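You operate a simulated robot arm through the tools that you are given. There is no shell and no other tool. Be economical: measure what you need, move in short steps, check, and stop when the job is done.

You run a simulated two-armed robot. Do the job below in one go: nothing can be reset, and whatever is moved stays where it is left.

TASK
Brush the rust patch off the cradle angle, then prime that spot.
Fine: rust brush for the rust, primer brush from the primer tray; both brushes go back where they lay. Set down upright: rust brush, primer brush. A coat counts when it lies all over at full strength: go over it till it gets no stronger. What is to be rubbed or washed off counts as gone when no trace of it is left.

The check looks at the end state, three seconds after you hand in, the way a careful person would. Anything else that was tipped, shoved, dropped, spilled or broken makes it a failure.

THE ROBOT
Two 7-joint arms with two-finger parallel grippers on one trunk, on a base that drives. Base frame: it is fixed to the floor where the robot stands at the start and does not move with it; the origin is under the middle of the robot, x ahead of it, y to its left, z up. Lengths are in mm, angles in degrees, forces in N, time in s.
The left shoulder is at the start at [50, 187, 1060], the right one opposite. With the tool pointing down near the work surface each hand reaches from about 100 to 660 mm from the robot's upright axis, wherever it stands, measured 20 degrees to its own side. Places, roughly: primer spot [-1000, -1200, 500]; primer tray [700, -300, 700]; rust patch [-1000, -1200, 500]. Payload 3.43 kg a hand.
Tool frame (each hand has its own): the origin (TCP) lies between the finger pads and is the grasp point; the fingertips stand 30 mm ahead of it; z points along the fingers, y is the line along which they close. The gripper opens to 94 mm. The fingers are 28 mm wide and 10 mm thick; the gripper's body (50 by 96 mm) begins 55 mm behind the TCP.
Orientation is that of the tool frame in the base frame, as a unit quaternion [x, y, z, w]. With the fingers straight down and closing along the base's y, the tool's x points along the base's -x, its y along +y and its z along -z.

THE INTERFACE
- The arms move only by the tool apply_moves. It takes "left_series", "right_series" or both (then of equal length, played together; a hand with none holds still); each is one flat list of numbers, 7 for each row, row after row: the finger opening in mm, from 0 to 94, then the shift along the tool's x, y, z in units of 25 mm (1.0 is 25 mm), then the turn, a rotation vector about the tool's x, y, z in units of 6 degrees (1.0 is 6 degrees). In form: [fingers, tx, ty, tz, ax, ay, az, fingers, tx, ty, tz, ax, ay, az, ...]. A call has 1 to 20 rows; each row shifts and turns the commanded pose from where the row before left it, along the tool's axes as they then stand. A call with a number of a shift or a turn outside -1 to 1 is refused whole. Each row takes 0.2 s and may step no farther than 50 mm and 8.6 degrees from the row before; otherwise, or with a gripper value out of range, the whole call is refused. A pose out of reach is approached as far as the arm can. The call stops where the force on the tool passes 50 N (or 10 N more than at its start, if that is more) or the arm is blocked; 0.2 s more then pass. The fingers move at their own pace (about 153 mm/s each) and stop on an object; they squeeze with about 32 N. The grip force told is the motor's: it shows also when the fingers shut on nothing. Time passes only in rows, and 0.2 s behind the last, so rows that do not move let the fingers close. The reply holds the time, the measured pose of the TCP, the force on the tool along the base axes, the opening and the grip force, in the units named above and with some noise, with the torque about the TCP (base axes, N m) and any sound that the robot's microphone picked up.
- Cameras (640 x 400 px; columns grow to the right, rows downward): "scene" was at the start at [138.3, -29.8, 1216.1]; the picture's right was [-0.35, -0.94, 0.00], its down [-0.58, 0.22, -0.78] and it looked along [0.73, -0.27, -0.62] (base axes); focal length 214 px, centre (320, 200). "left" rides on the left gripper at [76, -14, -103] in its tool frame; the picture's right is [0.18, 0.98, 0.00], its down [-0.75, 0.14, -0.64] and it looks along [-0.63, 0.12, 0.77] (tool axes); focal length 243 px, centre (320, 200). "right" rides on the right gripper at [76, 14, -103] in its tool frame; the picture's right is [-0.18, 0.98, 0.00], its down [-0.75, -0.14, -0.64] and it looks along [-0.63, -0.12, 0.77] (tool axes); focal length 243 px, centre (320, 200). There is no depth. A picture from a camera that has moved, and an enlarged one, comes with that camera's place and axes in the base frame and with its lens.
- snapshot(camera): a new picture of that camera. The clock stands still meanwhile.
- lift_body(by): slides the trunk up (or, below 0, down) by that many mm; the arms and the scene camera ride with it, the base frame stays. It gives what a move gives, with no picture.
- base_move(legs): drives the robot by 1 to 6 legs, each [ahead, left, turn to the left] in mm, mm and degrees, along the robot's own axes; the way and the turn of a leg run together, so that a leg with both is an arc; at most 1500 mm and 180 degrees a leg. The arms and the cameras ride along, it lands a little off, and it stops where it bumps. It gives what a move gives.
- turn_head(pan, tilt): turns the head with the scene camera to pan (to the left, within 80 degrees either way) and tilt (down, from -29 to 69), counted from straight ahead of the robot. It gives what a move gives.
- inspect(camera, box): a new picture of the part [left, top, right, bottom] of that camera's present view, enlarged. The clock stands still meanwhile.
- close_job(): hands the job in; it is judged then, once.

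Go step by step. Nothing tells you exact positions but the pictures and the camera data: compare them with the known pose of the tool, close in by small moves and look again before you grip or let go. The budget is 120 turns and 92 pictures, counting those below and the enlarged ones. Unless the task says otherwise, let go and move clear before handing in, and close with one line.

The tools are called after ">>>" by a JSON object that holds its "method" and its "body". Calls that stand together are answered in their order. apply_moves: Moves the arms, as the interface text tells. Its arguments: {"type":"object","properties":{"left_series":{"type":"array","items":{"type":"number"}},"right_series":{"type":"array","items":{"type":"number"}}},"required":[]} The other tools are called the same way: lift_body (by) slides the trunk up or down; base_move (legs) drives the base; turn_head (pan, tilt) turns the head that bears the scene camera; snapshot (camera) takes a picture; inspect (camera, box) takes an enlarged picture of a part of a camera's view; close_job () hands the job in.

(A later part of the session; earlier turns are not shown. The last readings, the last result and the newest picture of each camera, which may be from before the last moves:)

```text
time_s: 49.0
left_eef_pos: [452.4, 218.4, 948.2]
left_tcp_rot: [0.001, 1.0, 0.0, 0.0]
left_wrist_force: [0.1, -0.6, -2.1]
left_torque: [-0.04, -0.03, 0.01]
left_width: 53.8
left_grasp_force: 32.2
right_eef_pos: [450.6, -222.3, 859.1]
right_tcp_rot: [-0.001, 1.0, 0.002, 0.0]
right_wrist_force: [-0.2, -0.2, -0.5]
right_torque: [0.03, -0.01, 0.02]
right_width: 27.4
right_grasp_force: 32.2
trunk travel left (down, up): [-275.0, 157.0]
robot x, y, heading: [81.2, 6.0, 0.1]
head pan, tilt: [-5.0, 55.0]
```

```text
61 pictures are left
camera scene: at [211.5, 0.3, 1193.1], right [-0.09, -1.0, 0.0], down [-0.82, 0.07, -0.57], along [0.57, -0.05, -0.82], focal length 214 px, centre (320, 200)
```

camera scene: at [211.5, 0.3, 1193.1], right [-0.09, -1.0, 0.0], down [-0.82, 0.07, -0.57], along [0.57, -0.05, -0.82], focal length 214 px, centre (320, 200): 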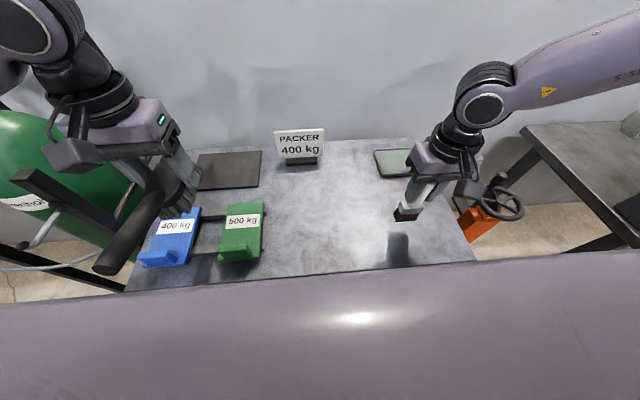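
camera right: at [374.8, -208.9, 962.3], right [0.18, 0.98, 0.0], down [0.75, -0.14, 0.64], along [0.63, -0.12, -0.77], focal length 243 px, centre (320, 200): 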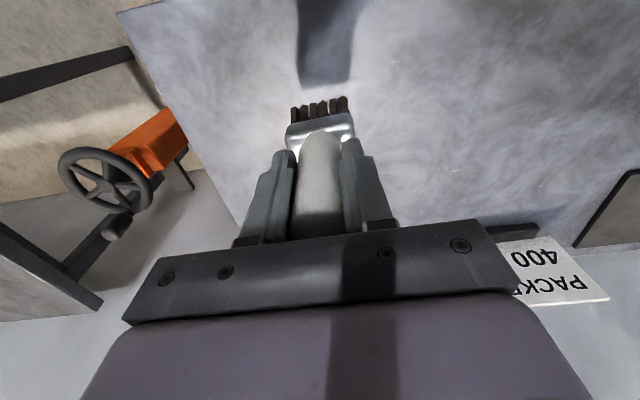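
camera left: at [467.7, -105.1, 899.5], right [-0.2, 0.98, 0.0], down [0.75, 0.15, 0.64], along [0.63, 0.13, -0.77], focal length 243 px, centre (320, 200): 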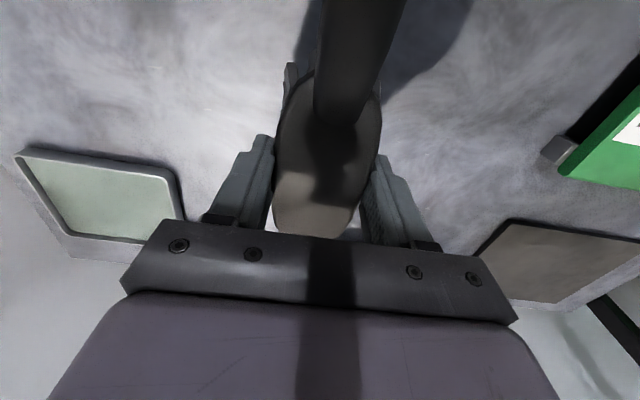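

Both brushes are held; the primer grip was at TCP (451.5, -223.5, 809), bristle tips 109 mm below the TCP. Next I go over the tray (x 630–738, y -355…-225).

>>> {"method": "base_move", "body": {"legs": [[30, 0, 0]]}}

>>> {"method": "apply_moves", "body": {"right_series": [0, -0.94, -0.316, 0, 0, 0, 0, 0, -0.94, -0.316, 0, 0, 0, 0, 0, -0.94, -0.316, 0, 0, 0, 0, 0, -0.94, -0.316, 0, 0, 0, 0, 0, -0.94, -0.316, 0, 0, 0, 0, 0, -0.94, -0.316, 0, 0, 0, 0, 0, -0.94, -0.316, 0, 0, 0, 0, 0, -0.94, -0.316, 0, 0, 0, 0]}}

>>> {"method": "snapshot", "body": {"camera": "right"}}

>>> {"method": "inspect", "body": {"camera": "scene", "box": [320, 90, 520, 230]}}

```text
time_s: 50.0
left_eef_pos: [468.8, 218.0, 950.1]
left_tcp_rot: [0.0, 1.0, 0.0, 0.0]
left_wrist_force: [0.5, 0.2, -1.8]
left_torque: [0.02, -0.02, -0.04]
left_width: 53.8
left_grasp_force: 31.8
right_eef_pos: [466.5, -222.8, 859.4]
right_tcp_rot: [0.001, 1.0, 0.002, 0.0]
right_wrist_force: [0.9, -0.1, -1.2]
right_torque: [-0.03, 0.03, -0.02]
right_width: 27.2
right_grasp_force: 31.9
trunk travel left (down, up): [-275.0, 157.0]
robot x, y, heading: [98.0, 7.1, 0.0]
head pan, tilt: [-5.0, 55.0]
stopped in leg 1: the robot was blocked; the commanded pose is now the measured one
```

```text
time_s: 51.8
left_eef_pos: [468.6, 218.3, 949.9]
left_tcp_rot: [-0.001, 1.0, 0.0, -0.001]
left_wrist_force: [0.1, -0.4, -1.4]
left_torque: [-0.03, 0.0, 0.0]
left_width: 53.6
left_grasp_force: 31.6
right_eef_pos: [641.1, -291.7, 862.8]
right_tcp_rot: [0.001, 1.0, 0.002, 0.002]
right_wrist_force: [-0.2, -0.7, -0.5]
right_torque: [-0.01, -0.02, 0.01]
right_width: 27.3
right_grasp_force: 31.7
right hand out of reach, approached as far as the arm can: row 8
trunk travel left (down, up): [-275.0, 157.0]
robot x, y, heading: [97.5, 4.7, 0.0]
head pan, tilt: [-5.0, 55.0]
```

```text
60 pictures are left
camera right: at [565.4, -278.0, 966.3], right [0.19, 0.98, 0.0], down [0.75, -0.14, 0.64], along [0.63, -0.12, -0.77], focal length 243 px, centre (320, 200)
```

right: 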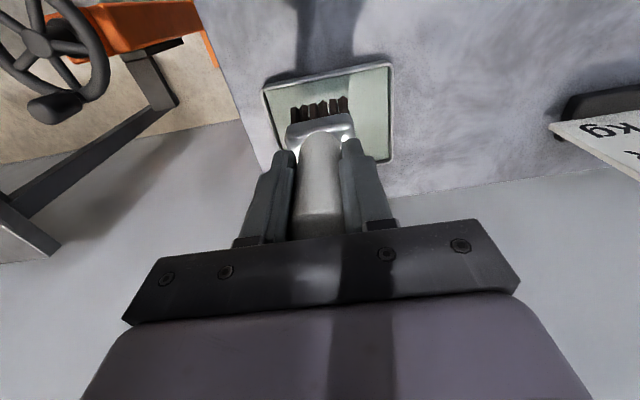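

```text
2.86 times, centred on (420, 160) of scene
camera zoom: at [227.4, 0.3, 1193.1], right [-0.09, -1.0, 0.0], down [-0.82, 0.07, -0.57], along [0.57, -0.05, -0.82], focal length 613 px, centre (34, 314)
```

zoom: 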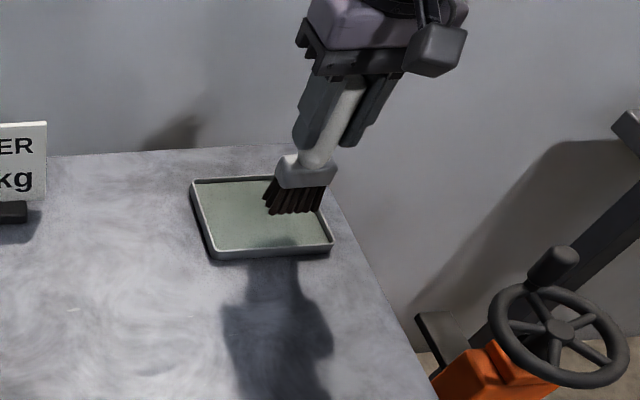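

The base touched something at x≈98, and the hand is about 10–20 mm short of the tray's middle. I shift the base right so the right shoulder lines up with the tray.

>>> {"method": "base_move", "body": {"legs": [[-3, -90, 0]]}}

>>> {"method": "apply_moves", "body": {"right_series": [0, -0.3, 0.9, 0, 0, 0, 0, 0, -0.2, 0.9, 0, 0, 0, 0, 0, -0.1, 0.9, 0, 0, 0, 0, 0, 0, 0.9, 0, 0, 0, 0]}}

```text
time_s: 52.9
left_eef_pos: [465.7, 129.3, 947.3]
left_tcp_rot: [0.0, 1.0, 0.0, -0.001]
left_wrist_force: [0.1, -0.3, -1.9]
left_torque: [-0.01, -0.03, 0.01]
left_width: 53.8
left_grasp_force: 31.8
right_eef_pos: [638.3, -381.4, 863.7]
right_tcp_rot: [0.0, 1.0, 0.003, 0.001]
right_wrist_force: [-0.2, -1.1, -0.7]
right_torque: [-0.01, -0.04, 0.0]
right_width: 27.1
right_grasp_force: 32.1
trunk travel left (down, up): [-275.0, 157.0]
robot x, y, heading: [96.1, -83.9, -0.1]
head pan, tilt: [-5.0, 55.0]
```

```text
time_s: 53.9
left_eef_pos: [465.3, 130.0, 948.7]
left_tcp_rot: [-0.002, 1.0, -0.001, -0.001]
left_wrist_force: [0.1, -0.1, -2.2]
left_torque: [-0.03, -0.01, 0.05]
left_width: 53.4
left_grasp_force: 32.1
right_eef_pos: [609.3, -317.4, 880.4]
right_tcp_rot: [0.001, 1.0, 0.003, 0.001]
right_wrist_force: [0.3, 0.0, -1.4]
right_torque: [-0.01, -0.01, -0.01]
right_width: 27.1
right_grasp_force: 32.4
right hand out of reach, approached as far as the arm can: row 1, 2, 3, 4
trunk travel left (down, up): [-275.0, 157.0]
robot x, y, heading: [93.2, -81.3, 0.1]
head pan, tilt: [-5.0, 55.0]
```

Reach shrinks as the hand goes inward and rises toward shoulder height, so I lower the trunk (hand raised first) and move the base back left a bit.

>>> {"method": "apply_moves", "body": {"right_series": [0, 0.5, -0.3, -1, 0, 0, 0, 0, 0.5, -0.3, -1, 0, 0, 0, 0, 0.5, -0.3, -1, 0, 0, 0, 0, 0.5, -0.3, -1, 0, 0, 0]}}

>>> {"method": "base_move", "body": {"legs": [[0, 65, 0]]}}

>>> {"method": "lift_body", "body": {"by": -100}}

```text
time_s: 54.9
left_eef_pos: [466.0, 128.1, 948.4]
left_tcp_rot: [-0.001, 1.0, 0.001, 0.0]
left_wrist_force: [-0.1, -0.2, -1.9]
left_torque: [-0.02, -0.02, 0.05]
left_width: 53.6
left_grasp_force: 31.8
right_eef_pos: [559.9, -345.1, 977.5]
right_tcp_rot: [0.001, 1.0, 0.002, 0.001]
right_wrist_force: [-0.5, 0.3, -0.7]
right_torque: [0.0, 0.02, -0.04]
right_width: 27.5
right_grasp_force: 31.9
trunk travel left (down, up): [-275.0, 157.0]
robot x, y, heading: [95.3, -82.1, 0.3]
head pan, tilt: [-5.0, 55.0]
```

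```text
time_s: 55.8
left_eef_pos: [466.2, 193.1, 948.7]
left_tcp_rot: [0.0, 1.0, 0.0, -0.001]
left_wrist_force: [0.0, -0.5, -1.1]
left_torque: [-0.01, -0.03, 0.01]
left_width: 53.5
left_grasp_force: 32.2
right_eef_pos: [560.5, -281.0, 979.2]
right_tcp_rot: [0.0, 1.0, 0.002, 0.0]
right_wrist_force: [0.4, 1.0, -0.4]
right_torque: [0.02, -0.01, 0.0]
right_width: 27.2
right_grasp_force: 32.2
trunk travel left (down, up): [-275.0, 157.0]
robot x, y, heading: [93.7, -16.8, 0.4]
head pan, tilt: [-5.0, 55.0]
```

```text
time_s: 57.2
left_eef_pos: [466.5, 193.0, 849.7]
left_tcp_rot: [-0.001, 1.0, 0.0, 0.0]
left_wrist_force: [-0.3, 0.6, -2.6]
left_torque: [-0.01, -0.02, -0.03]
left_width: 53.5
left_grasp_force: 31.1
right_eef_pos: [559.9, -281.3, 878.7]
right_tcp_rot: [-0.001, 1.0, 0.001, 0.001]
right_wrist_force: [0.3, 0.3, -1.2]
right_torque: [0.0, -0.04, 0.0]
right_width: 27.5
right_grasp_force: 31.6
trunk travel left (down, up): [-175.0, 257.0]
robot x, y, heading: [95.8, -17.6, 0.2]
head pan, tilt: [-5.0, 55.0]
```

>>> {"method": "apply_moves", "body": {"right_series": [0, -0.84, -0.06, 0.15, 0, 0, 0, 0, -0.84, -0.06, 0.15, 0, 0, 0, 0, -0.84, -0.06, 0.15, 0, 0, 0, 0, -0.84, -0.06, 0.15, 0, 0, 0, 0, -0.84, -0.06, 0.15, 0, 0, 0]}}

>>> {"method": "snapshot", "body": {"camera": "right"}}

```text
time_s: 58.4
left_eef_pos: [466.8, 191.6, 849.3]
left_tcp_rot: [0.0, 1.0, 0.0, -0.001]
left_wrist_force: [0.3, -0.2, -2.7]
left_torque: [-0.03, -0.06, -0.02]
left_width: 53.4
left_grasp_force: 31.3
right_eef_pos: [649.5, -297.7, 860.1]
right_tcp_rot: [0.0, 1.0, 0.002, 0.002]
right_wrist_force: [-0.7, -0.7, -0.2]
right_torque: [-0.03, 0.01, 0.01]
right_width: 27.3
right_grasp_force: 32.1
right hand out of reach, approached as far as the arm can: row 5
trunk travel left (down, up): [-175.0, 257.0]
robot x, y, heading: [93.7, -16.5, 0.1]
head pan, tilt: [-5.0, 55.0]
```

```text
58 pictures are left
camera right: at [573.3, -283.2, 963.3], right [0.18, 0.98, 0.01], down [0.75, -0.14, 0.64], along [0.63, -0.11, -0.77], focal length 243 px, centre (320, 200)
```

right: 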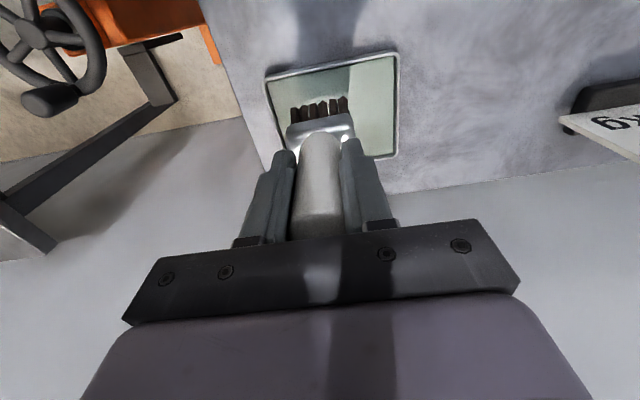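

The brush is now above the tray's near half. I raise the left hand for clearance and lower the trunk so the bristles approach the primer.

>>> {"method": "apply_moves", "body": {"left_series": [0, 0, 0, -1, 0, 0, 0, 0, 0, 0, -1, 0, 0, 0, 0, 0, 0, -1, 0, 0, 0]}}

>>> {"method": "lift_body", "body": {"by": -38}}

>>> {"method": "snapshot", "body": {"camera": "right"}}

>>> {"method": "inspect", "body": {"camera": "scene", "box": [320, 70, 520, 210]}}

```text
time_s: 59.2
left_eef_pos: [465.9, 194.7, 924.1]
left_tcp_rot: [0.0, 1.0, 0.0, 0.0]
left_wrist_force: [-0.1, -0.6, -2.2]
left_torque: [0.04, 0.0, 0.0]
left_width: 53.6
left_grasp_force: 32.0
right_eef_pos: [649.7, -296.8, 860.4]
right_tcp_rot: [0.0, 1.0, 0.002, 0.003]
right_wrist_force: [-0.6, -0.4, -0.9]
right_torque: [-0.02, 0.01, -0.03]
right_width: 27.3
right_grasp_force: 32.2
trunk travel left (down, up): [-175.0, 257.0]
robot x, y, heading: [94.3, -16.2, 0.1]
head pan, tilt: [-5.0, 55.0]
```

```text
time_s: 60.0
left_eef_pos: [466.1, 194.5, 886.0]
left_tcp_rot: [-0.001, 1.0, -0.001, -0.001]
left_wrist_force: [0.0, 0.5, -1.4]
left_torque: [0.01, 0.0, 0.01]
left_width: 53.7
left_grasp_force: 32.3
right_eef_pos: [648.9, -297.1, 822.4]
right_tcp_rot: [0.0, 1.0, 0.003, 0.003]
right_wrist_force: [0.3, -0.4, -1.4]
right_torque: [0.0, -0.02, -0.01]
right_width: 27.3
right_grasp_force: 32.1
trunk travel left (down, up): [-137.0, 295.0]
robot x, y, heading: [96.1, -18.7, 0.2]
head pan, tilt: [-5.0, 55.0]
```

```text
57 pictures are left
camera right: at [573.0, -283.0, 925.6], right [0.18, 0.98, 0.01], down [0.75, -0.14, 0.64], along [0.63, -0.11, -0.76], focal length 243 px, centre (320, 200)
```

right: 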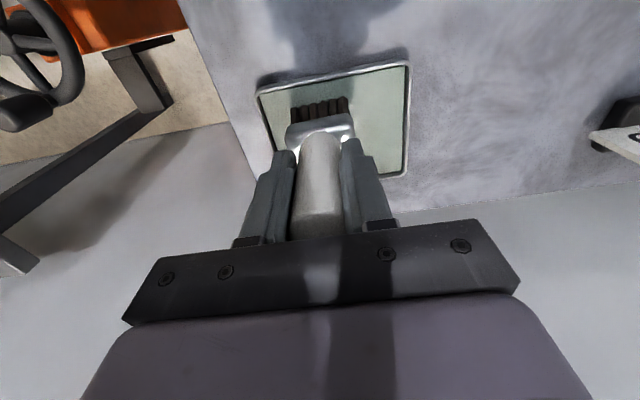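

```text
2.86 times, centred on (420, 140) of scene
camera zoom: at [224.2, -24.6, 1055.1], right [-0.09, -1.0, 0.0], down [-0.82, 0.07, -0.57], along [0.57, -0.05, -0.82], focal length 613 px, centre (34, 371)
```

zoom: 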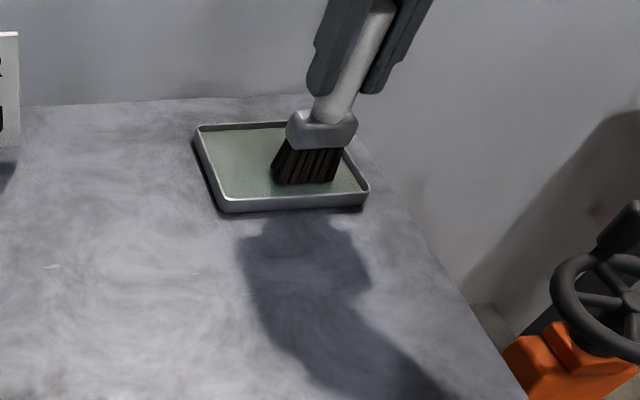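

The bristles hang inside the tray rim. I lower in small steps to touch the primer.

>>> {"method": "lift_body", "body": {"by": -6}}

>>> {"method": "lift_body", "body": {"by": -4}}

>>> {"method": "inspect", "body": {"camera": "scene", "box": [320, 70, 520, 210]}}

```text
time_s: 60.5
left_eef_pos: [466.0, 193.8, 880.7]
left_tcp_rot: [-0.001, 1.0, 0.0, 0.0]
left_wrist_force: [-0.2, 0.2, -1.3]
left_torque: [0.01, -0.04, 0.01]
left_width: 53.8
left_grasp_force: 31.2
right_eef_pos: [649.2, -296.8, 817.9]
right_tcp_rot: [0.0, 1.0, 0.003, 0.004]
right_wrist_force: [-1.6, -0.9, 12.0]
right_torque: [-0.36, 0.21, 0.04]
right_width: 27.6
right_grasp_force: 32.0
trunk travel left (down, up): [-131.0, 301.0]
robot x, y, heading: [93.3, -17.9, 0.1]
head pan, tilt: [-5.0, 55.0]
```

```text
time_s: 61.1
left_eef_pos: [464.4, 194.7, 877.4]
left_tcp_rot: [-0.001, 1.0, 0.0, 0.001]
left_wrist_force: [0.1, -0.1, -2.1]
left_torque: [0.0, -0.02, 0.0]
left_width: 53.8
left_grasp_force: 32.3
right_eef_pos: [648.7, -295.4, 815.8]
right_tcp_rot: [0.001, 1.0, 0.003, 0.006]
right_wrist_force: [4.0, -3.2, 22.7]
right_torque: [-0.46, -0.21, -0.01]
right_width: 27.2
right_grasp_force: 31.9
trunk travel left (down, up): [-127.0, 305.0]
robot x, y, heading: [98.1, -17.0, 0.2]
head pan, tilt: [-5.0, 55.0]
```

```text
2.86 times, centred on (420, 140) of scene
camera zoom: at [223.0, -23.9, 1045.6], right [-0.09, -1.0, 0.0], down [-0.82, 0.07, -0.57], along [0.57, -0.05, -0.82], focal length 613 px, centre (34, 371)
```

zoom: 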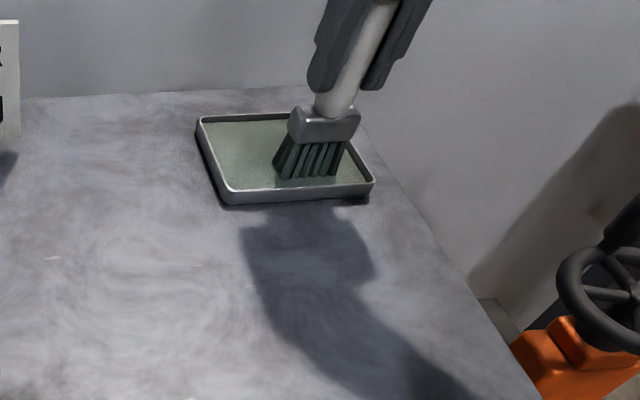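

The bristles turned primer-green, so the brush is loaded. I raise, retract the right hand, back away and turn toward the cradle.

>>> {"method": "lift_body", "body": {"by": 110}}

>>> {"method": "apply_moves", "body": {"right_series": [0, 0.8, 0, 0, 0, 0, 0, 0, 0.8, 0, 0, 0, 0, 0, 0, 0.8, 0, 0, 0, 0, 0, 0, 0.8, 0, 0, 0, 0, 0, 0, 0.8, 0, 0, 0, 0, 0, 0, 0.8, 0, 0, 0, 0, 0, 0, 0.8, 0, 0, 0, 0]}}

>>> {"method": "base_move", "body": {"legs": [[-350, 0, 0], [0, 0, -180], [175, 1028, 0]]}}

>>> {"method": "turn_head", "body": {"pan": 10, "tilt": 50}}

>>> {"method": "snapshot", "body": {"camera": "scene"}}

```text
time_s: 62.5
left_eef_pos: [466.5, 194.0, 985.2]
left_tcp_rot: [-0.001, 1.0, 0.0, 0.0]
left_wrist_force: [-0.6, -0.1, -2.0]
left_torque: [0.01, -0.03, 0.01]
left_width: 53.3
left_grasp_force: 32.0
right_eef_pos: [649.4, -296.5, 922.3]
right_tcp_rot: [-0.001, 1.0, 0.003, 0.002]
right_wrist_force: [-0.7, -0.1, -0.9]
right_torque: [0.0, -0.02, 0.02]
right_width: 27.5
right_grasp_force: 32.1
trunk travel left (down, up): [-237.0, 195.0]
robot x, y, heading: [94.3, -20.4, 0.1]
head pan, tilt: [-5.0, 55.0]
```

```text
refused: series must hold 7 numbers for each row
```

```text
time_s: 77.1
left_eef_pos: [-821.3, -1241.5, 985.3]
left_tcp_rot: [1.0, -0.008, 0.0, 0.0]
left_wrist_force: [-0.8, -0.3, -2.1]
left_torque: [0.02, 0.0, 0.03]
left_width: 53.8
left_grasp_force: 31.6
right_eef_pos: [-996.4, -748.1, 922.9]
right_tcp_rot: [1.0, -0.009, -0.002, 0.003]
right_wrist_force: [1.0, -0.4, -0.4]
right_torque: [-0.01, 0.02, -0.02]
right_width: 27.6
right_grasp_force: 32.2
trunk travel left (down, up): [-237.0, 195.0]
robot x, y, heading: [-446.5, -1034.6, 179.0]
head pan, tilt: [-5.0, 55.0]
```

```text
time_s: 77.9
left_eef_pos: [-820.8, -1241.3, 986.2]
left_tcp_rot: [1.0, -0.008, 0.001, 0.001]
left_wrist_force: [0.9, -0.3, -2.0]
left_torque: [-0.01, -0.01, 0.02]
left_width: 53.2
left_grasp_force: 31.9
right_eef_pos: [-995.6, -748.2, 923.2]
right_tcp_rot: [1.0, -0.008, -0.001, 0.002]
right_wrist_force: [0.3, -0.1, -0.4]
right_torque: [0.02, -0.01, -0.01]
right_width: 27.1
right_grasp_force: 31.8
trunk travel left (down, up): [-237.0, 195.0]
robot x, y, heading: [-445.7, -1035.9, 179.3]
head pan, tilt: [10.0, 50.0]
```

```text
54 pictures are left
camera scene: at [-581.6, -1047.1, 1161.6], right [-0.16, 0.99, 0.0], down [0.76, 0.12, -0.64], along [-0.63, -0.1, -0.77], focal length 214 px, centre (320, 200)
```

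scene: 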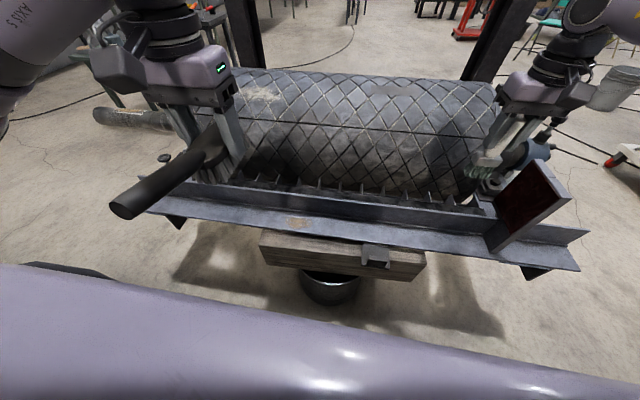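

The rust patch is visible on the flange. I retract the right hand and zoom in on the patch.

>>> {"method": "apply_moves", "body": {"right_series": [0, 0.8, 0, 0, 0, 0, 0, 0, 0.8, 0, 0, 0, 0, 0, 0, 0.8, 0, 0, 0, 0, 0, 0, 0.8, 0, 0, 0, 0, 0, 0, 0.8, 0, 0, 0, 0, 0, 0, 0.8, 0, 0, 0, 0, 0, 0, 0.8, 0, 0, 0, 0, 0, 0, 0.8, 0, 0, 0, 0, 0]}}

>>> {"method": "inspect", "body": {"camera": "scene", "box": [230, 170, 390, 270]}}

>>> {"method": "snapshot", "body": {"camera": "left"}}

```text
time_s: 79.7
left_eef_pos: [-820.6, -1241.9, 987.0]
left_tcp_rot: [1.0, -0.008, 0.001, -0.001]
left_wrist_force: [1.1, 0.0, -2.8]
left_torque: [0.04, 0.0, -0.02]
left_width: 53.3
left_grasp_force: 31.7
right_eef_pos: [-835.6, -750.3, 921.4]
right_tcp_rot: [1.0, -0.009, -0.002, 0.004]
right_wrist_force: [-0.1, 0.7, -0.1]
right_torque: [0.02, -0.01, -0.02]
right_width: 27.6
right_grasp_force: 31.9
trunk travel left (down, up): [-237.0, 195.0]
robot x, y, heading: [-440.9, -1035.4, 179.0]
head pan, tilt: [10.0, 50.0]
```

```text
4.00 times, centred on (310, 220) of scene
camera zoom: at [-581.5, -1047.1, 1161.7], right [-0.16, 0.99, 0.0], down [0.76, 0.12, -0.64], along [-0.63, -0.1, -0.77], focal length 858 px, centre (360, 120)
```

zoom: 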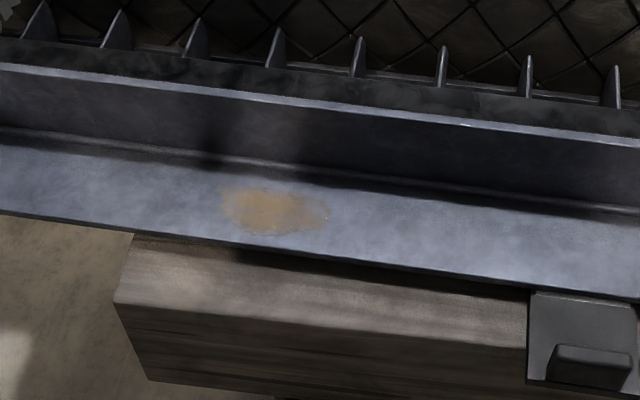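

```text
52 pictures are left
camera left: at [-744.8, -1228.3, 1086.7], right [0.17, -0.99, 0.0], down [-0.76, -0.13, 0.64], along [-0.63, -0.11, -0.77], focal length 243 px, centre (320, 200)
```

left: 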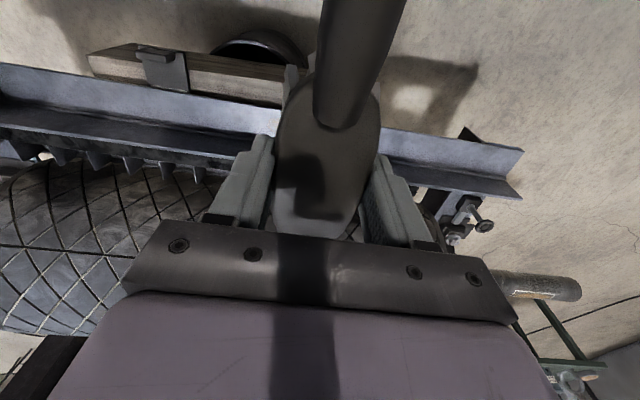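

The patch spans about x -977…-1029, y -1145…-1247 on an 85 mm wide flange at z≈500. I lower the trunk and bring the rust brush above it.

>>> {"method": "apply_moves", "body": {"left_series": [0, 0, 0, 0, 0, 0, 0, 0, 0, 0, 0, 0, 0, 0, 0, 0, 0, 0, 0, 0, 0, 0, 0, 0, 0, 0, 0, 0], "right_series": [0, 0.5, 0, -1, 0, 0, 0, 0, 0.5, 0, -1, 0, 0, 0, 0, 0.5, 0, -1, 0, 0, 0, 0, 0.5, 0, -1, 0, 0, 0]}}

>>> {"method": "lift_body", "body": {"by": -160}}

>>> {"method": "apply_moves", "body": {"left_series": [0, -0.88, -0.21, 0.9, 0, 0, 0, 0, -0.88, -0.21, 0.9, 0, 0, 0, 0, -0.88, -0.21, 0.9, 0, 0, 0, 0, -0.88, -0.21, 0.9, 0, 0, 0, 0, -0.88, -0.21, 0.9, 0, 0, 0, 0, -0.88, -0.21, 0.9, 0, 0, 0, 0, -0.88, -0.21, 0.9, 0, 0, 0, 0, -0.88, -0.21, 0.9, 0, 0, 0]}}

>>> {"method": "inspect", "body": {"camera": "scene", "box": [180, 100, 440, 300]}}

>>> {"method": "snapshot", "body": {"camera": "left"}}

```text
time_s: 80.7
left_eef_pos: [-821.9, -1242.5, 987.0]
left_tcp_rot: [1.0, -0.008, 0.001, -0.001]
left_wrist_force: [0.0, -0.5, -1.6]
left_torque: [-0.04, -0.01, 0.03]
left_width: 53.5
left_grasp_force: 32.2
right_eef_pos: [-786.1, -750.4, 1020.7]
right_tcp_rot: [1.0, -0.009, -0.002, 0.003]
right_wrist_force: [-0.3, -0.3, -0.1]
right_torque: [0.02, -0.04, -0.01]
right_width: 27.9
right_grasp_force: 32.1
trunk travel left (down, up): [-237.0, 195.0]
robot x, y, heading: [-446.8, -1038.1, 179.5]
head pan, tilt: [10.0, 50.0]
```

```text
time_s: 82.5
left_eef_pos: [-820.2, -1241.9, 825.3]
left_tcp_rot: [1.0, -0.008, 0.001, -0.001]
left_wrist_force: [0.4, 0.6, -2.7]
left_torque: [0.0, 0.0, -0.01]
left_width: 53.5
left_grasp_force: 31.8
right_eef_pos: [-787.7, -750.1, 860.9]
right_tcp_rot: [1.0, -0.009, -0.003, 0.002]
right_wrist_force: [0.1, -0.6, 0.1]
right_torque: [-0.06, 0.02, 0.0]
right_width: 27.2
right_grasp_force: 32.5
trunk travel left (down, up): [-77.0, 355.0]
robot x, y, heading: [-445.1, -1037.8, 179.0]
head pan, tilt: [10.0, 50.0]
```

```text
time_s: 84.3
left_eef_pos: [-995.6, -1197.3, 643.8]
left_tcp_rot: [1.0, -0.008, 0.003, 0.001]
left_wrist_force: [6.2, 0.6, -1.7]
left_torque: [0.01, -0.23, 0.11]
left_width: 53.8
left_grasp_force: 32.3
right_eef_pos: [-786.6, -750.2, 861.7]
right_tcp_rot: [1.0, -0.009, -0.003, 0.002]
right_wrist_force: [0.5, -0.9, -1.8]
right_torque: [-0.01, 0.02, 0.01]
right_width: 27.3
right_grasp_force: 31.8
trunk travel left (down, up): [-77.0, 355.0]
robot x, y, heading: [-445.6, -1036.2, 179.3]
head pan, tilt: [10.0, 50.0]
```

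```text
2.00 times, centred on (310, 200) of scene
camera zoom: at [-581.1, -1047.1, 1001.7], right [-0.16, 0.99, 0.0], down [0.76, 0.12, -0.64], along [-0.63, -0.1, -0.77], focal length 429 px, centre (340, 200)
```

zoom: 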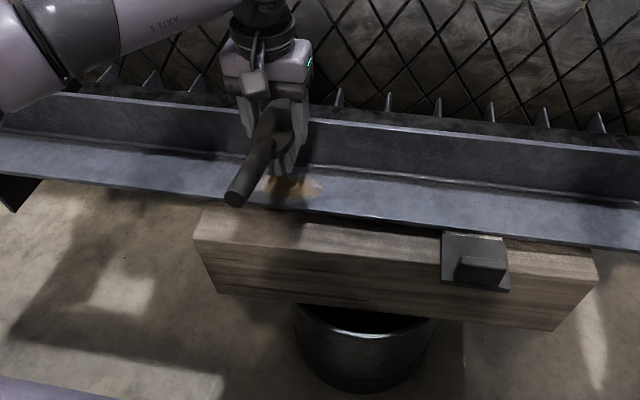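

```text
50 pictures are left
camera left: at [-920.0, -1183.3, 745.2], right [0.17, -0.99, 0.0], down [-0.76, -0.13, 0.64], along [-0.63, -0.11, -0.77], focal length 243 px, centre (320, 200)
```

left: 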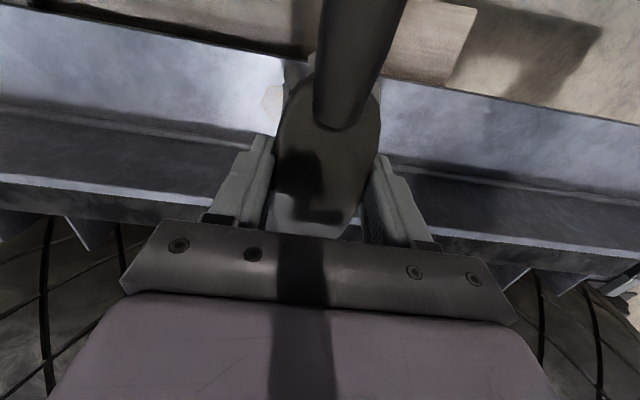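

There is a 6 N force along +x; I hold still to see if it's a real contact before going lower.

>>> {"method": "apply_moves", "body": {"left_series": [0, 0, 0, 0, 0, 0, 0, 0, 0, 0, 0, 0, 0, 0]}}

>>> {"method": "inspect", "body": {"camera": "scene", "box": [260, 120, 360, 220]}}

```text
time_s: 84.9
left_eef_pos: [-995.9, -1196.8, 645.0]
left_tcp_rot: [1.0, -0.008, 0.002, 0.0]
left_wrist_force: [10.2, 0.6, -4.2]
left_torque: [0.14, -0.58, 0.24]
left_width: 53.7
left_grasp_force: 31.9
right_eef_pos: [-787.0, -751.0, 860.3]
right_tcp_rot: [1.0, -0.009, -0.002, 0.003]
right_wrist_force: [0.4, 0.0, -1.2]
right_torque: [0.03, 0.03, -0.05]
right_width: 27.3
right_grasp_force: 31.8
trunk travel left (down, up): [-77.0, 355.0]
robot x, y, heading: [-447.0, -1035.7, 179.0]
head pan, tilt: [10.0, 50.0]
```

```text
4.00 times, centred on (310, 170) of scene
camera zoom: at [-581.3, -1047.1, 1001.7], right [-0.16, 0.99, 0.0], down [0.76, 0.12, -0.64], along [-0.63, -0.1, -0.77], focal length 858 px, centre (360, 320)
```

zoom: 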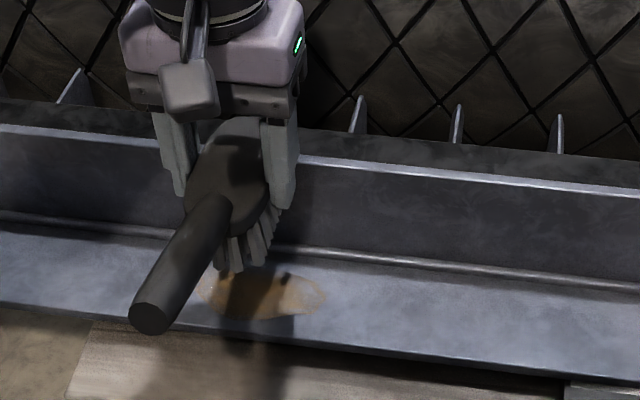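

The brush front touches the vertical leg's top edge (wall about 92 mm high). I back off 12 mm and descend toward the flange.

>>> {"method": "apply_moves", "body": {"left_series": [0, 0.3, 0, 0, 0, 0, 0, 0, 0.25, 0, 0, 0, 0, 0, 0, 0, 0, 0.57, 0, 0, 0, 0, 0, 0, 0.57, 0, 0, 0, 0, 0, 0, 0.57, 0, 0, 0, 0, 0, 0, 0.57, 0, 0, 0, 0, 0, 0, 0.57, 0, 0, 0, 0, 0, 0, 0.57, 0, 0, 0]}}

>>> {"method": "inspect", "body": {"camera": "scene", "box": [260, 120, 380, 240]}}

```text
time_s: 86.7
left_eef_pos: [-981.7, -1198.1, 562.2]
left_tcp_rot: [1.0, -0.008, 0.001, 0.0]
left_wrist_force: [0.5, 0.6, -2.3]
left_torque: [0.0, -0.01, 0.01]
left_width: 53.5
left_grasp_force: 31.7
right_eef_pos: [-786.0, -750.1, 860.7]
right_tcp_rot: [1.0, -0.009, -0.002, 0.003]
right_wrist_force: [-0.2, 0.5, -0.9]
right_torque: [0.02, -0.02, -0.03]
right_width: 27.6
right_grasp_force: 32.2
trunk travel left (down, up): [-77.0, 355.0]
robot x, y, heading: [-442.8, -1039.3, 179.1]
head pan, tilt: [10.0, 50.0]
```

```text
3.33 times, centred on (320, 180) of scene
camera zoom: at [-581.6, -1047.1, 1001.7], right [-0.16, 0.99, 0.0], down [0.76, 0.12, -0.64], along [-0.63, -0.1, -0.77], focal length 715 px, centre (320, 267)
```

zoom: 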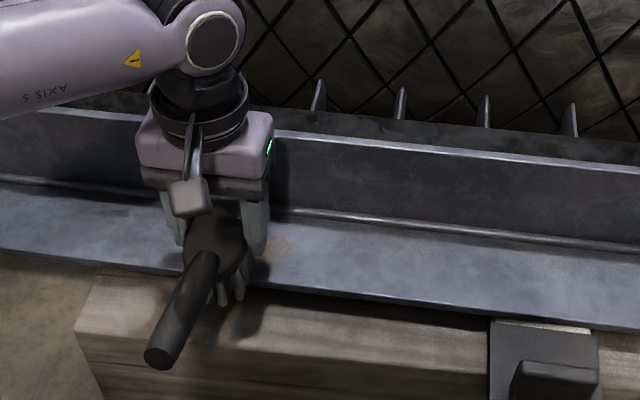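

Clear of contact now. I step down onto the flange in small steps.

>>> {"method": "apply_moves", "body": {"left_series": [0, -0.25, 0, 0.2, 0, 0, 0, 0, 0, 0, 0.15, 0, 0, 0, 0, 0, 0, 0.15, 0, 0, 0]}}

>>> {"method": "apply_moves", "body": {"left_series": [0, 0, 0, 0.12, 0, 0, 0, 0, 0, 0, 0, 0, 0, 0]}}

```text
time_s: 87.7
left_eef_pos: [-991.2, -1197.6, 557.0]
left_tcp_rot: [1.0, -0.007, -0.004, -0.001]
left_wrist_force: [1.8, -0.5, 18.8]
left_torque: [-0.56, -0.6, 0.05]
left_width: 53.4
left_grasp_force: 32.2
right_eef_pos: [-785.8, -750.8, 860.5]
right_tcp_rot: [1.0, -0.009, -0.003, 0.003]
right_wrist_force: [-0.4, -0.4, -0.8]
right_torque: [-0.02, 0.02, 0.01]
right_width: 27.4
right_grasp_force: 32.3
trunk travel left (down, up): [-77.0, 355.0]
robot x, y, heading: [-447.6, -1033.1, 179.1]
head pan, tilt: [10.0, 50.0]
stopped in row 3 (left hand): the force on the tool passed its limit (the readings are from after the stop); the commanded pose is now the measured one
```

```text
time_s: 88.3
left_eef_pos: [-989.8, -1197.1, 557.7]
left_tcp_rot: [1.0, -0.007, -0.007, -0.002]
left_wrist_force: [8.6, -5.3, 40.5]
left_torque: [-0.3, -0.82, -0.02]
left_width: 53.8
left_grasp_force: 32.4
right_eef_pos: [-784.1, -750.1, 861.4]
right_tcp_rot: [1.0, -0.008, -0.004, 0.003]
right_wrist_force: [0.9, -0.3, -0.6]
right_torque: [0.0, 0.01, -0.03]
right_width: 27.6
right_grasp_force: 32.8
trunk travel left (down, up): [-77.0, 355.0]
robot x, y, heading: [-445.5, -1038.0, 179.1]
head pan, tilt: [10.0, 50.0]
```

Contact is at TCP z≈558 (flange at about z 511). I ease off to a moderate force and stroke along the flange.

>>> {"method": "apply_moves", "body": {"left_series": [0, 0, 0, -0.12, 0, 0, 0, 0, 0, -0.7, 0, 0, 0, 0, 0, 0, -0.7, 0, 0, 0, 0, 0, 0, -0.7, 0, 0, 0, 0, 0, 0, -0.7, 0, 0, 0, 0, 0, 0, 0.7, 0, 0, 0, 0, 0, 0, 0.7, 0, 0, 0, 0, 0, 0, 0.7, 0, 0, 0, 0, 0, 0, 0.7, 0, 0, 0, 0, 0, 0, 0.7, 0, 0, 0, 0, 0, 0, 0.7, 0, 0, 0, 0, 0, 0, 0.7, 0, 0, 0, 0, 0, 0, 0.7, 0, 0, 0, 0, 0, 0, -0.7, 0, 0, 0, 0, 0, 0, -0.7, 0, 0, 0, 0, 0, 0, -0.7, 0, 0, 0, 0, 0, 0, -0.7, 0, 0, 0, 0, 0, 0, -0.7, 0, 0, 0, 0]}}

>>> {"method": "inspect", "body": {"camera": "scene", "box": [230, 120, 390, 240]}}

```text
time_s: 92.1
left_eef_pos: [-989.8, -1179.5, 557.1]
left_tcp_rot: [1.0, -0.007, -0.005, -0.001]
left_wrist_force: [1.2, -7.7, 28.8]
left_torque: [-0.66, -0.51, -0.31]
left_width: 53.7
left_grasp_force: 32.0
right_eef_pos: [-785.4, -750.3, 861.3]
right_tcp_rot: [1.0, -0.008, -0.004, 0.002]
right_wrist_force: [0.2, 0.2, -0.9]
right_torque: [0.0, -0.01, -0.01]
right_width: 27.5
right_grasp_force: 32.0
trunk travel left (down, up): [-77.0, 355.0]
robot x, y, heading: [-443.8, -1031.8, 178.9]
head pan, tilt: [10.0, 50.0]
```

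```text
3.33 times, centred on (310, 180) of scene
camera zoom: at [-579.4, -1046.9, 1002.1], right [-0.16, 0.99, 0.0], down [0.75, 0.12, -0.64], along [-0.64, -0.1, -0.76], focal length 715 px, centre (353, 267)
```

zoom: 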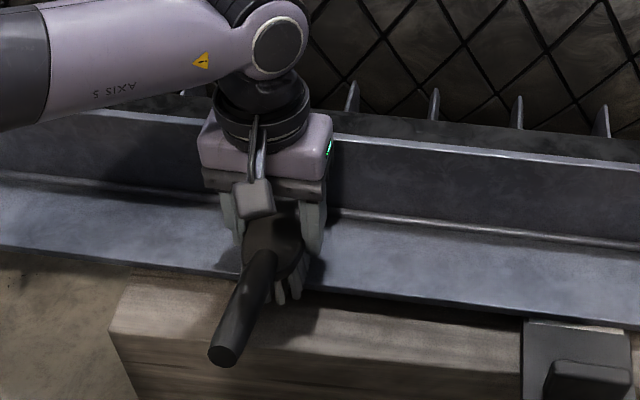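

The visible parts of the patch are gone. I make another pass with slight x offsets, then lift for a look.

>>> {"method": "apply_moves", "body": {"left_series": [0, -0.1, -0.7, 0, 0, 0, 0, 0, -0.1, -0.7, 0, 0, 0, 0, 0, 0, -0.7, 0, 0, 0, 0, 0, 0, 0.8, 0, 0, 0, 0, 0, 0, 0.8, 0, 0, 0, 0, 0, 0, 0.8, 0, 0, 0, 0, 0, 0, 0.8, 0, 0, 0, 0, 0, 0, 0.8, 0, 0, 0, 0, 0, 0, 0.8, 0, 0, 0, 0, 0, 0, 0.8, 0, 0, 0, 0, 0, 0.5, 0, 0, 0, 0, 0, 0, 0, -0.8, 0, 0, 0, 0, 0, 0, -0.8, 0, 0, 0, 0, 0, 0, -0.8, 0, 0, 0, 0, 0, 0, -0.8, 0, 0, 0, 0, 0, 0, -0.8, 0, 0, 0, 0, 0, 0, -0.8, 0, 0, 0, 0, 0, 0, -0.8, 0, 0, 0, 0]}}

>>> {"method": "apply_moves", "body": {"left_series": [0, 0.3, 0, -0.5, 0, 0, 0, 0, 0.1, 0, -1, 0, 0, 0, 0, 0, 0, -1, 0, 0, 0, 0, 0, 0, -1, 0, 0, 0, 0, 0.5, 1, -1, 0, 0, 0, 0, 0.5, 1, -1, 0, 0, 0, 0, 0.5, 1, 0, 0, 0, 0, 0, 0.5, 1, 0, 0, 0, 0, 0, 0.5, 1, 0, 0, 0, 0, 0, 0.5, 1, 0, 0, 0, 0]}}

>>> {"method": "inspect", "body": {"camera": "scene", "box": [230, 140, 390, 240]}}

```text
time_s: 95.9
left_eef_pos: [-981.1, -1125.7, 557.2]
left_tcp_rot: [1.0, -0.008, -0.006, -0.002]
left_wrist_force: [0.3, -8.3, 30.2]
left_torque: [-0.84, -0.16, -0.15]
left_width: 53.6
left_grasp_force: 32.2
right_eef_pos: [-785.1, -750.0, 862.2]
right_tcp_rot: [1.0, -0.008, -0.003, 0.003]
right_wrist_force: [-0.9, -0.3, -1.0]
right_torque: [-0.03, 0.02, -0.01]
right_width: 27.5
right_grasp_force: 31.7
trunk travel left (down, up): [-77.0, 355.0]
robot x, y, heading: [-444.3, -1036.1, 179.2]
head pan, tilt: [10.0, 50.0]
```

```text
time_s: 98.1
left_eef_pos: [-898.3, -1280.3, 690.6]
left_tcp_rot: [1.0, -0.008, -0.002, -0.001]
left_wrist_force: [0.0, 0.5, -1.7]
left_torque: [0.01, 0.0, -0.01]
left_width: 53.5
left_grasp_force: 32.2
right_eef_pos: [-787.3, -750.8, 860.7]
right_tcp_rot: [1.0, -0.009, -0.002, 0.002]
right_wrist_force: [0.5, -0.4, -0.7]
right_torque: [-0.04, -0.01, 0.0]
right_width: 27.5
right_grasp_force: 31.8
trunk travel left (down, up): [-77.0, 355.0]
robot x, y, heading: [-448.1, -1037.1, 179.3]
head pan, tilt: [10.0, 50.0]
```

```text
4.00 times, centred on (310, 190) of scene
camera zoom: at [-581.4, -1047.3, 1001.7], right [-0.16, 0.99, 0.0], down [0.76, 0.12, -0.64], along [-0.63, -0.1, -0.77], focal length 858 px, centre (360, 240)
```

zoom: 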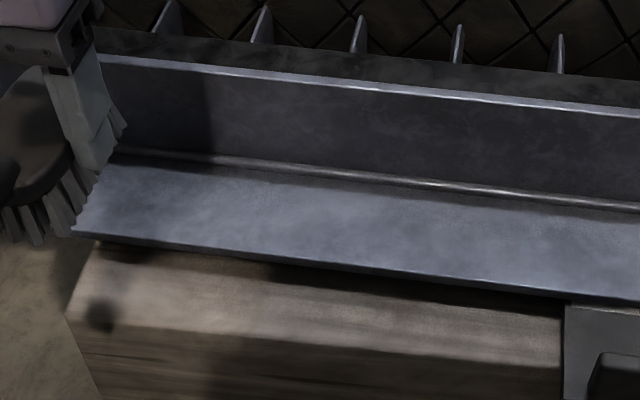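

No rust is left to be seen. Now I raise the left hand, shift the base left about 355 mm so the right hand with the primer brush can reach the spot.

>>> {"method": "apply_moves", "body": {"left_series": [0, 0.8, 0, -1, 0, 0, 0, 0, 0.8, 0, -1, 0, 0, 0, 0, 0.8, 0, -1, 0, 0, 0, 0, 0.8, 0, -1, 0, 0, 0, 0, 0.8, 0, -1, 0, 0, 0, 0, 0, 0, -1, 0, 0, 0]}}

>>> {"method": "base_move", "body": {"legs": [[0, 355, 0.8]]}}

>>> {"method": "turn_head", "body": {"pan": -18, "tilt": 50}}

>>> {"method": "snapshot", "body": {"camera": "scene"}}

```text
time_s: 99.5
left_eef_pos: [-796.2, -1281.6, 839.9]
left_tcp_rot: [1.0, -0.007, -0.001, -0.002]
left_wrist_force: [-0.9, -0.3, -2.1]
left_torque: [-0.03, -0.04, 0.03]
left_width: 53.7
left_grasp_force: 32.2
right_eef_pos: [-785.9, -751.3, 860.6]
right_tcp_rot: [1.0, -0.009, -0.002, 0.003]
right_wrist_force: [0.0, 0.3, -1.4]
right_torque: [-0.02, 0.0, 0.03]
right_width: 27.3
right_grasp_force: 32.3
trunk travel left (down, up): [-77.0, 355.0]
robot x, y, heading: [-446.0, -1034.4, 178.8]
head pan, tilt: [10.0, 50.0]
```

```text
time_s: 101.8
left_eef_pos: [-795.7, -1644.3, 839.8]
left_tcp_rot: [1.0, 0.001, -0.002, -0.002]
left_wrist_force: [0.5, -0.2, -2.6]
left_torque: [-0.01, 0.04, 0.01]
left_width: 53.9
left_grasp_force: 32.2
right_eef_pos: [-794.3, -1114.6, 859.8]
right_tcp_rot: [1.0, -0.001, -0.002, 0.003]
right_wrist_force: [-0.4, 1.0, -1.5]
right_torque: [-0.04, 0.02, 0.01]
right_width: 27.3
right_grasp_force: 32.3
trunk travel left (down, up): [-77.0, 355.0]
robot x, y, heading: [-449.8, -1394.0, -179.9]
head pan, tilt: [10.0, 50.0]
```

```text
time_s: 102.7
left_eef_pos: [-794.7, -1645.0, 838.9]
left_tcp_rot: [1.0, 0.002, -0.002, -0.001]
left_wrist_force: [0.8, 0.3, -1.5]
left_torque: [-0.02, 0.02, 0.03]
left_width: 53.7
left_grasp_force: 32.0
right_eef_pos: [-794.7, -1114.1, 859.7]
right_tcp_rot: [1.0, 0.0, -0.002, 0.002]
right_wrist_force: [0.1, -0.5, -1.5]
right_torque: [0.01, 0.01, 0.01]
right_width: 27.4
right_grasp_force: 31.9
trunk travel left (down, up): [-77.0, 355.0]
robot x, y, heading: [-447.2, -1391.7, -179.8]
head pan, tilt: [-18.0, 50.0]
```

```text
45 pictures are left
camera scene: at [-581.2, -1370.4, 1001.7], right [0.31, 0.95, 0.0], down [0.73, -0.24, -0.64], along [-0.61, 0.2, -0.77], focal length 214 px, centre (320, 200)
```

scene: 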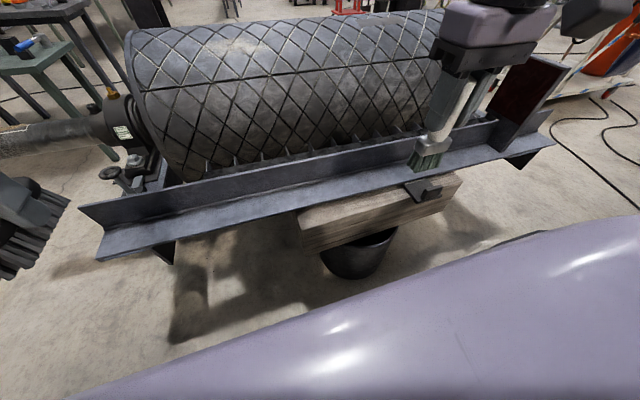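

The primer brush is still loaded. I bring it above the spot.

>>> {"method": "apply_moves", "body": {"right_series": [0, -1, 0.38, 0.75, 0, 0, 0, 0, -1, 0.38, 0.75, 0, 0, 0, 0, -1, 0.38, 0.75, 0, 0, 0, 0, -1, 0.38, 0.75, 0, 0, 0, 0, -1, 0.38, 0.75, 0, 0, 0, 0, -1, 0.38, 0.75, 0, 0, 0, 0, -1, 0.38, 0.75, 0, 0, 0, 0, -1, 0.38, 0.75, 0, 0, 0]}}

>>> {"method": "inspect", "body": {"camera": "scene", "box": [290, 90, 450, 230]}}

>>> {"method": "snapshot", "body": {"camera": "right"}}

```text
time_s: 104.5
left_eef_pos: [-795.4, -1644.7, 839.3]
left_tcp_rot: [1.0, 0.001, -0.001, -0.002]
left_wrist_force: [0.9, 1.0, -2.0]
left_torque: [0.01, 0.01, 0.0]
left_width: 53.6
left_grasp_force: 32.0
right_eef_pos: [-965.7, -1171.4, 716.6]
right_tcp_rot: [1.0, -0.001, -0.004, 0.004]
right_wrist_force: [-0.5, 0.1, -1.6]
right_torque: [-0.01, -0.01, 0.01]
right_width: 27.4
right_grasp_force: 31.8
right hand out of reach, approached as far as the arm can: row 7, 8
trunk travel left (down, up): [-77.0, 355.0]
robot x, y, heading: [-447.8, -1392.0, -180.2]
head pan, tilt: [-18.0, 50.0]
```

```text
2.86 times, centred on (370, 160) of scene
camera zoom: at [-581.2, -1370.3, 1001.7], right [0.31, 0.95, 0.0], down [0.73, -0.24, -0.64], along [-0.61, 0.2, -0.77], focal length 613 px, centre (177, 314)
```

zoom: 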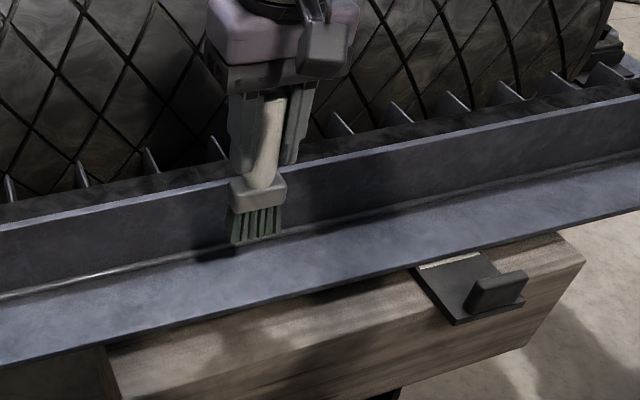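

```text
43 pictures are left
camera right: at [-888.4, -1184.1, 819.7], right [-0.19, -0.98, 0.01], down [-0.75, 0.15, 0.65], along [-0.64, 0.11, -0.76], focal length 243 px, centre (320, 200)
```

right: 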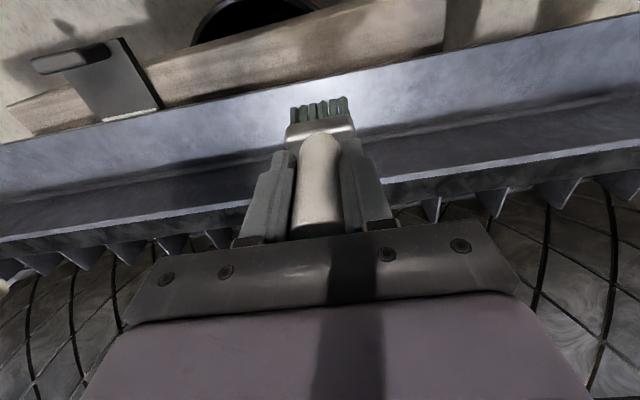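

Just out of reach, so I retract the hand a little and drive the base 60 mm closer.

>>> {"method": "apply_moves", "body": {"right_series": [0, 1, 0, -0.2, 0, 0, 0, 0, 1, 0, 0, 0, 0, 0]}}

>>> {"method": "base_move", "body": {"legs": [[65, -20, 0]]}}

```text
time_s: 105.1
left_eef_pos: [-794.8, -1645.9, 839.5]
left_tcp_rot: [1.0, 0.001, -0.001, -0.002]
left_wrist_force: [-0.9, -1.0, -2.6]
left_torque: [0.01, 0.0, 0.0]
left_width: 53.9
left_grasp_force: 32.6
right_eef_pos: [-915.6, -1169.5, 722.7]
right_tcp_rot: [1.0, -0.001, -0.002, 0.003]
right_wrist_force: [0.1, -0.3, -1.7]
right_torque: [-0.03, 0.03, -0.01]
right_width: 27.4
right_grasp_force: 32.2
trunk travel left (down, up): [-77.0, 355.0]
robot x, y, heading: [-450.3, -1393.8, -179.9]
head pan, tilt: [-18.0, 50.0]
```

```text
time_s: 106.1
left_eef_pos: [-861.8, -1624.8, 839.9]
left_tcp_rot: [1.0, -0.001, -0.001, -0.002]
left_wrist_force: [-0.6, -0.3, -1.5]
left_torque: [0.0, 0.01, -0.01]
left_width: 53.8
left_grasp_force: 32.1
right_eef_pos: [-980.5, -1149.6, 721.7]
right_tcp_rot: [1.0, -0.001, -0.002, 0.003]
right_wrist_force: [-0.2, 0.2, -1.7]
right_torque: [-0.01, -0.03, -0.01]
right_width: 27.5
right_grasp_force: 31.6
trunk travel left (down, up): [-77.0, 355.0]
robot x, y, heading: [-514.5, -1377.3, -179.9]
head pan, tilt: [-18.0, 50.0]
```

>>> {"method": "apply_moves", "body": {"right_series": [0, -0.31, 0.8, 0, 0, 0, 0, 0, -0.31, 0.8, 0, 0, 0, 0, 0, 0, 0, 0.6, 0, 0, 0, 0, 0, 0, 0.6, 0, 0, 0, 0, 0, 0, 0.6, 0, 0, 0, 0, 0, 0, 0.6, 0, 0, 0, 0, 0, 0, 0.6, 0, 0, 0, 0, 0, 0, 0.5, 0, 0, 0]}}

>>> {"method": "inspect", "body": {"camera": "scene", "box": [290, 90, 450, 230]}}

```text
time_s: 107.9
left_eef_pos: [-860.5, -1624.3, 838.9]
left_tcp_rot: [1.0, -0.001, -0.002, -0.002]
left_wrist_force: [0.3, -0.3, -1.3]
left_torque: [0.02, 0.0, -0.02]
left_width: 53.4
left_grasp_force: 31.8
right_eef_pos: [-980.9, -1170.5, 643.0]
right_tcp_rot: [1.0, -0.001, -0.002, 0.003]
right_wrist_force: [0.0, -0.7, -1.3]
right_torque: [0.0, 0.0, 0.03]
right_width: 27.4
right_grasp_force: 31.8
right hand out of reach, approached as far as the arm can: row 3, 4, 5, 6, 7, 8
trunk travel left (down, up): [-77.0, 355.0]
robot x, y, heading: [-515.0, -1376.3, -179.8]
head pan, tilt: [-18.0, 50.0]
```

```text
2.86 times, centred on (370, 160) of scene
camera zoom: at [-647.0, -1350.6, 1001.7], right [0.31, 0.95, 0.0], down [0.73, -0.24, -0.64], along [-0.61, 0.2, -0.77], focal length 613 px, centre (177, 314)
```

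zoom: 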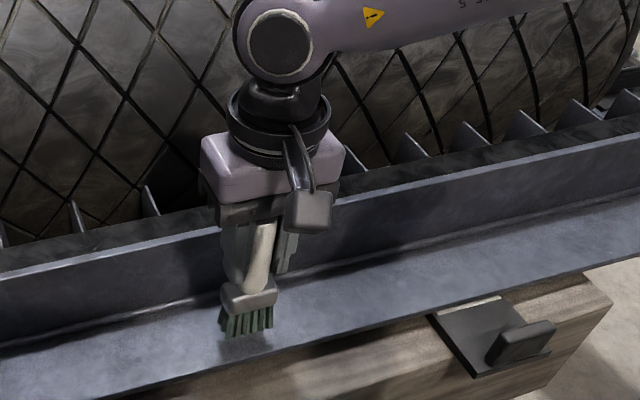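

The right arm seems limited at about 24° inward. I shift the base another 95 mm to the left so the spot lies further out on its side.

>>> {"method": "apply_moves", "body": {"right_series": [0, 0, -0.5, -1, 0, 0, 0, 0, 0, -0.3, -0.5, 0, 0, 0]}}

>>> {"method": "base_move", "body": {"legs": [[0, 95, 0]]}}

```text
time_s: 108.5
left_eef_pos: [-860.4, -1624.3, 839.2]
left_tcp_rot: [1.0, 0.0, -0.002, -0.002]
left_wrist_force: [0.3, 0.6, -2.4]
left_torque: [0.01, 0.06, 0.0]
left_width: 53.9
left_grasp_force: 31.8
right_eef_pos: [-981.2, -1150.8, 680.3]
right_tcp_rot: [1.0, -0.001, -0.002, 0.002]
right_wrist_force: [1.0, 0.9, -0.9]
right_torque: [0.01, 0.0, 0.05]
right_width: 27.2
right_grasp_force: 31.8
trunk travel left (down, up): [-77.0, 355.0]
robot x, y, heading: [-514.4, -1375.9, -179.9]
head pan, tilt: [-18.0, 50.0]
```

```text
time_s: 109.7
left_eef_pos: [-861.9, -1719.0, 840.1]
left_tcp_rot: [1.0, 0.0, -0.002, -0.001]
left_wrist_force: [0.2, 0.0, -2.1]
left_torque: [0.0, -0.04, 0.03]
left_width: 53.4
left_grasp_force: 31.6
right_eef_pos: [-980.1, -1242.8, 679.8]
right_tcp_rot: [1.0, -0.001, -0.001, 0.003]
right_wrist_force: [0.0, -0.9, -0.7]
right_torque: [-0.01, -0.01, -0.01]
right_width: 27.3
right_grasp_force: 32.3
trunk travel left (down, up): [-77.0, 355.0]
robot x, y, heading: [-515.5, -1468.2, -180.0]
head pan, tilt: [-18.0, 50.0]
```

>>> {"method": "apply_moves", "body": {"right_series": [0, -0.21, -0.7, 0, 0, 0, 0, 0, -0.21, -0.7, 0, 0, 0, 0, 0, -0.21, -0.7, 0, 0, 0, 0, 0, 0, 0, 0.7, 0, 0, 0, 0, 0, 0, 0.7, 0, 0, 0, 0, 0, 0, 0.4, 0, 0, 0]}}

>>> {"method": "inspect", "body": {"camera": "scene", "box": [330, 70, 490, 210]}}

```text
time_s: 111.0
left_eef_pos: [-862.3, -1717.8, 840.0]
left_tcp_rot: [1.0, 0.0, -0.002, -0.002]
left_wrist_force: [0.0, -0.4, -2.8]
left_torque: [0.03, 0.02, 0.0]
left_width: 53.8
left_grasp_force: 32.1
right_eef_pos: [-995.7, -1190.7, 634.4]
right_tcp_rot: [1.0, -0.001, -0.002, 0.003]
right_wrist_force: [0.1, -0.8, -1.3]
right_torque: [-0.01, 0.0, 0.0]
right_width: 27.3
right_grasp_force: 32.0
trunk travel left (down, up): [-77.0, 355.0]
robot x, y, heading: [-514.0, -1468.4, -179.9]
head pan, tilt: [-18.0, 50.0]
```

```text
2.86 times, centred on (410, 140) of scene
camera zoom: at [-647.0, -1443.4, 1001.7], right [0.31, 0.95, 0.0], down [0.73, -0.24, -0.64], along [-0.61, 0.2, -0.77], focal length 613 px, centre (63, 371)
```

zoom: 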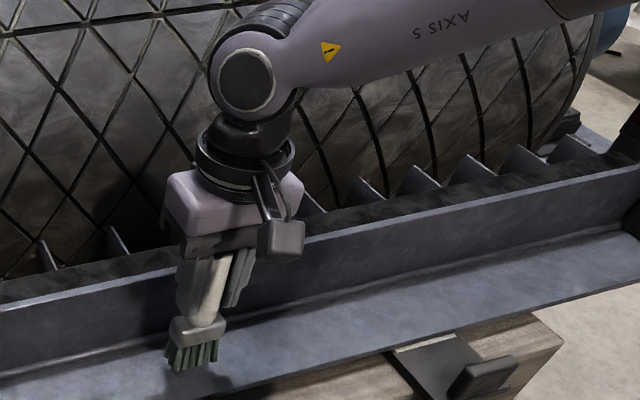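

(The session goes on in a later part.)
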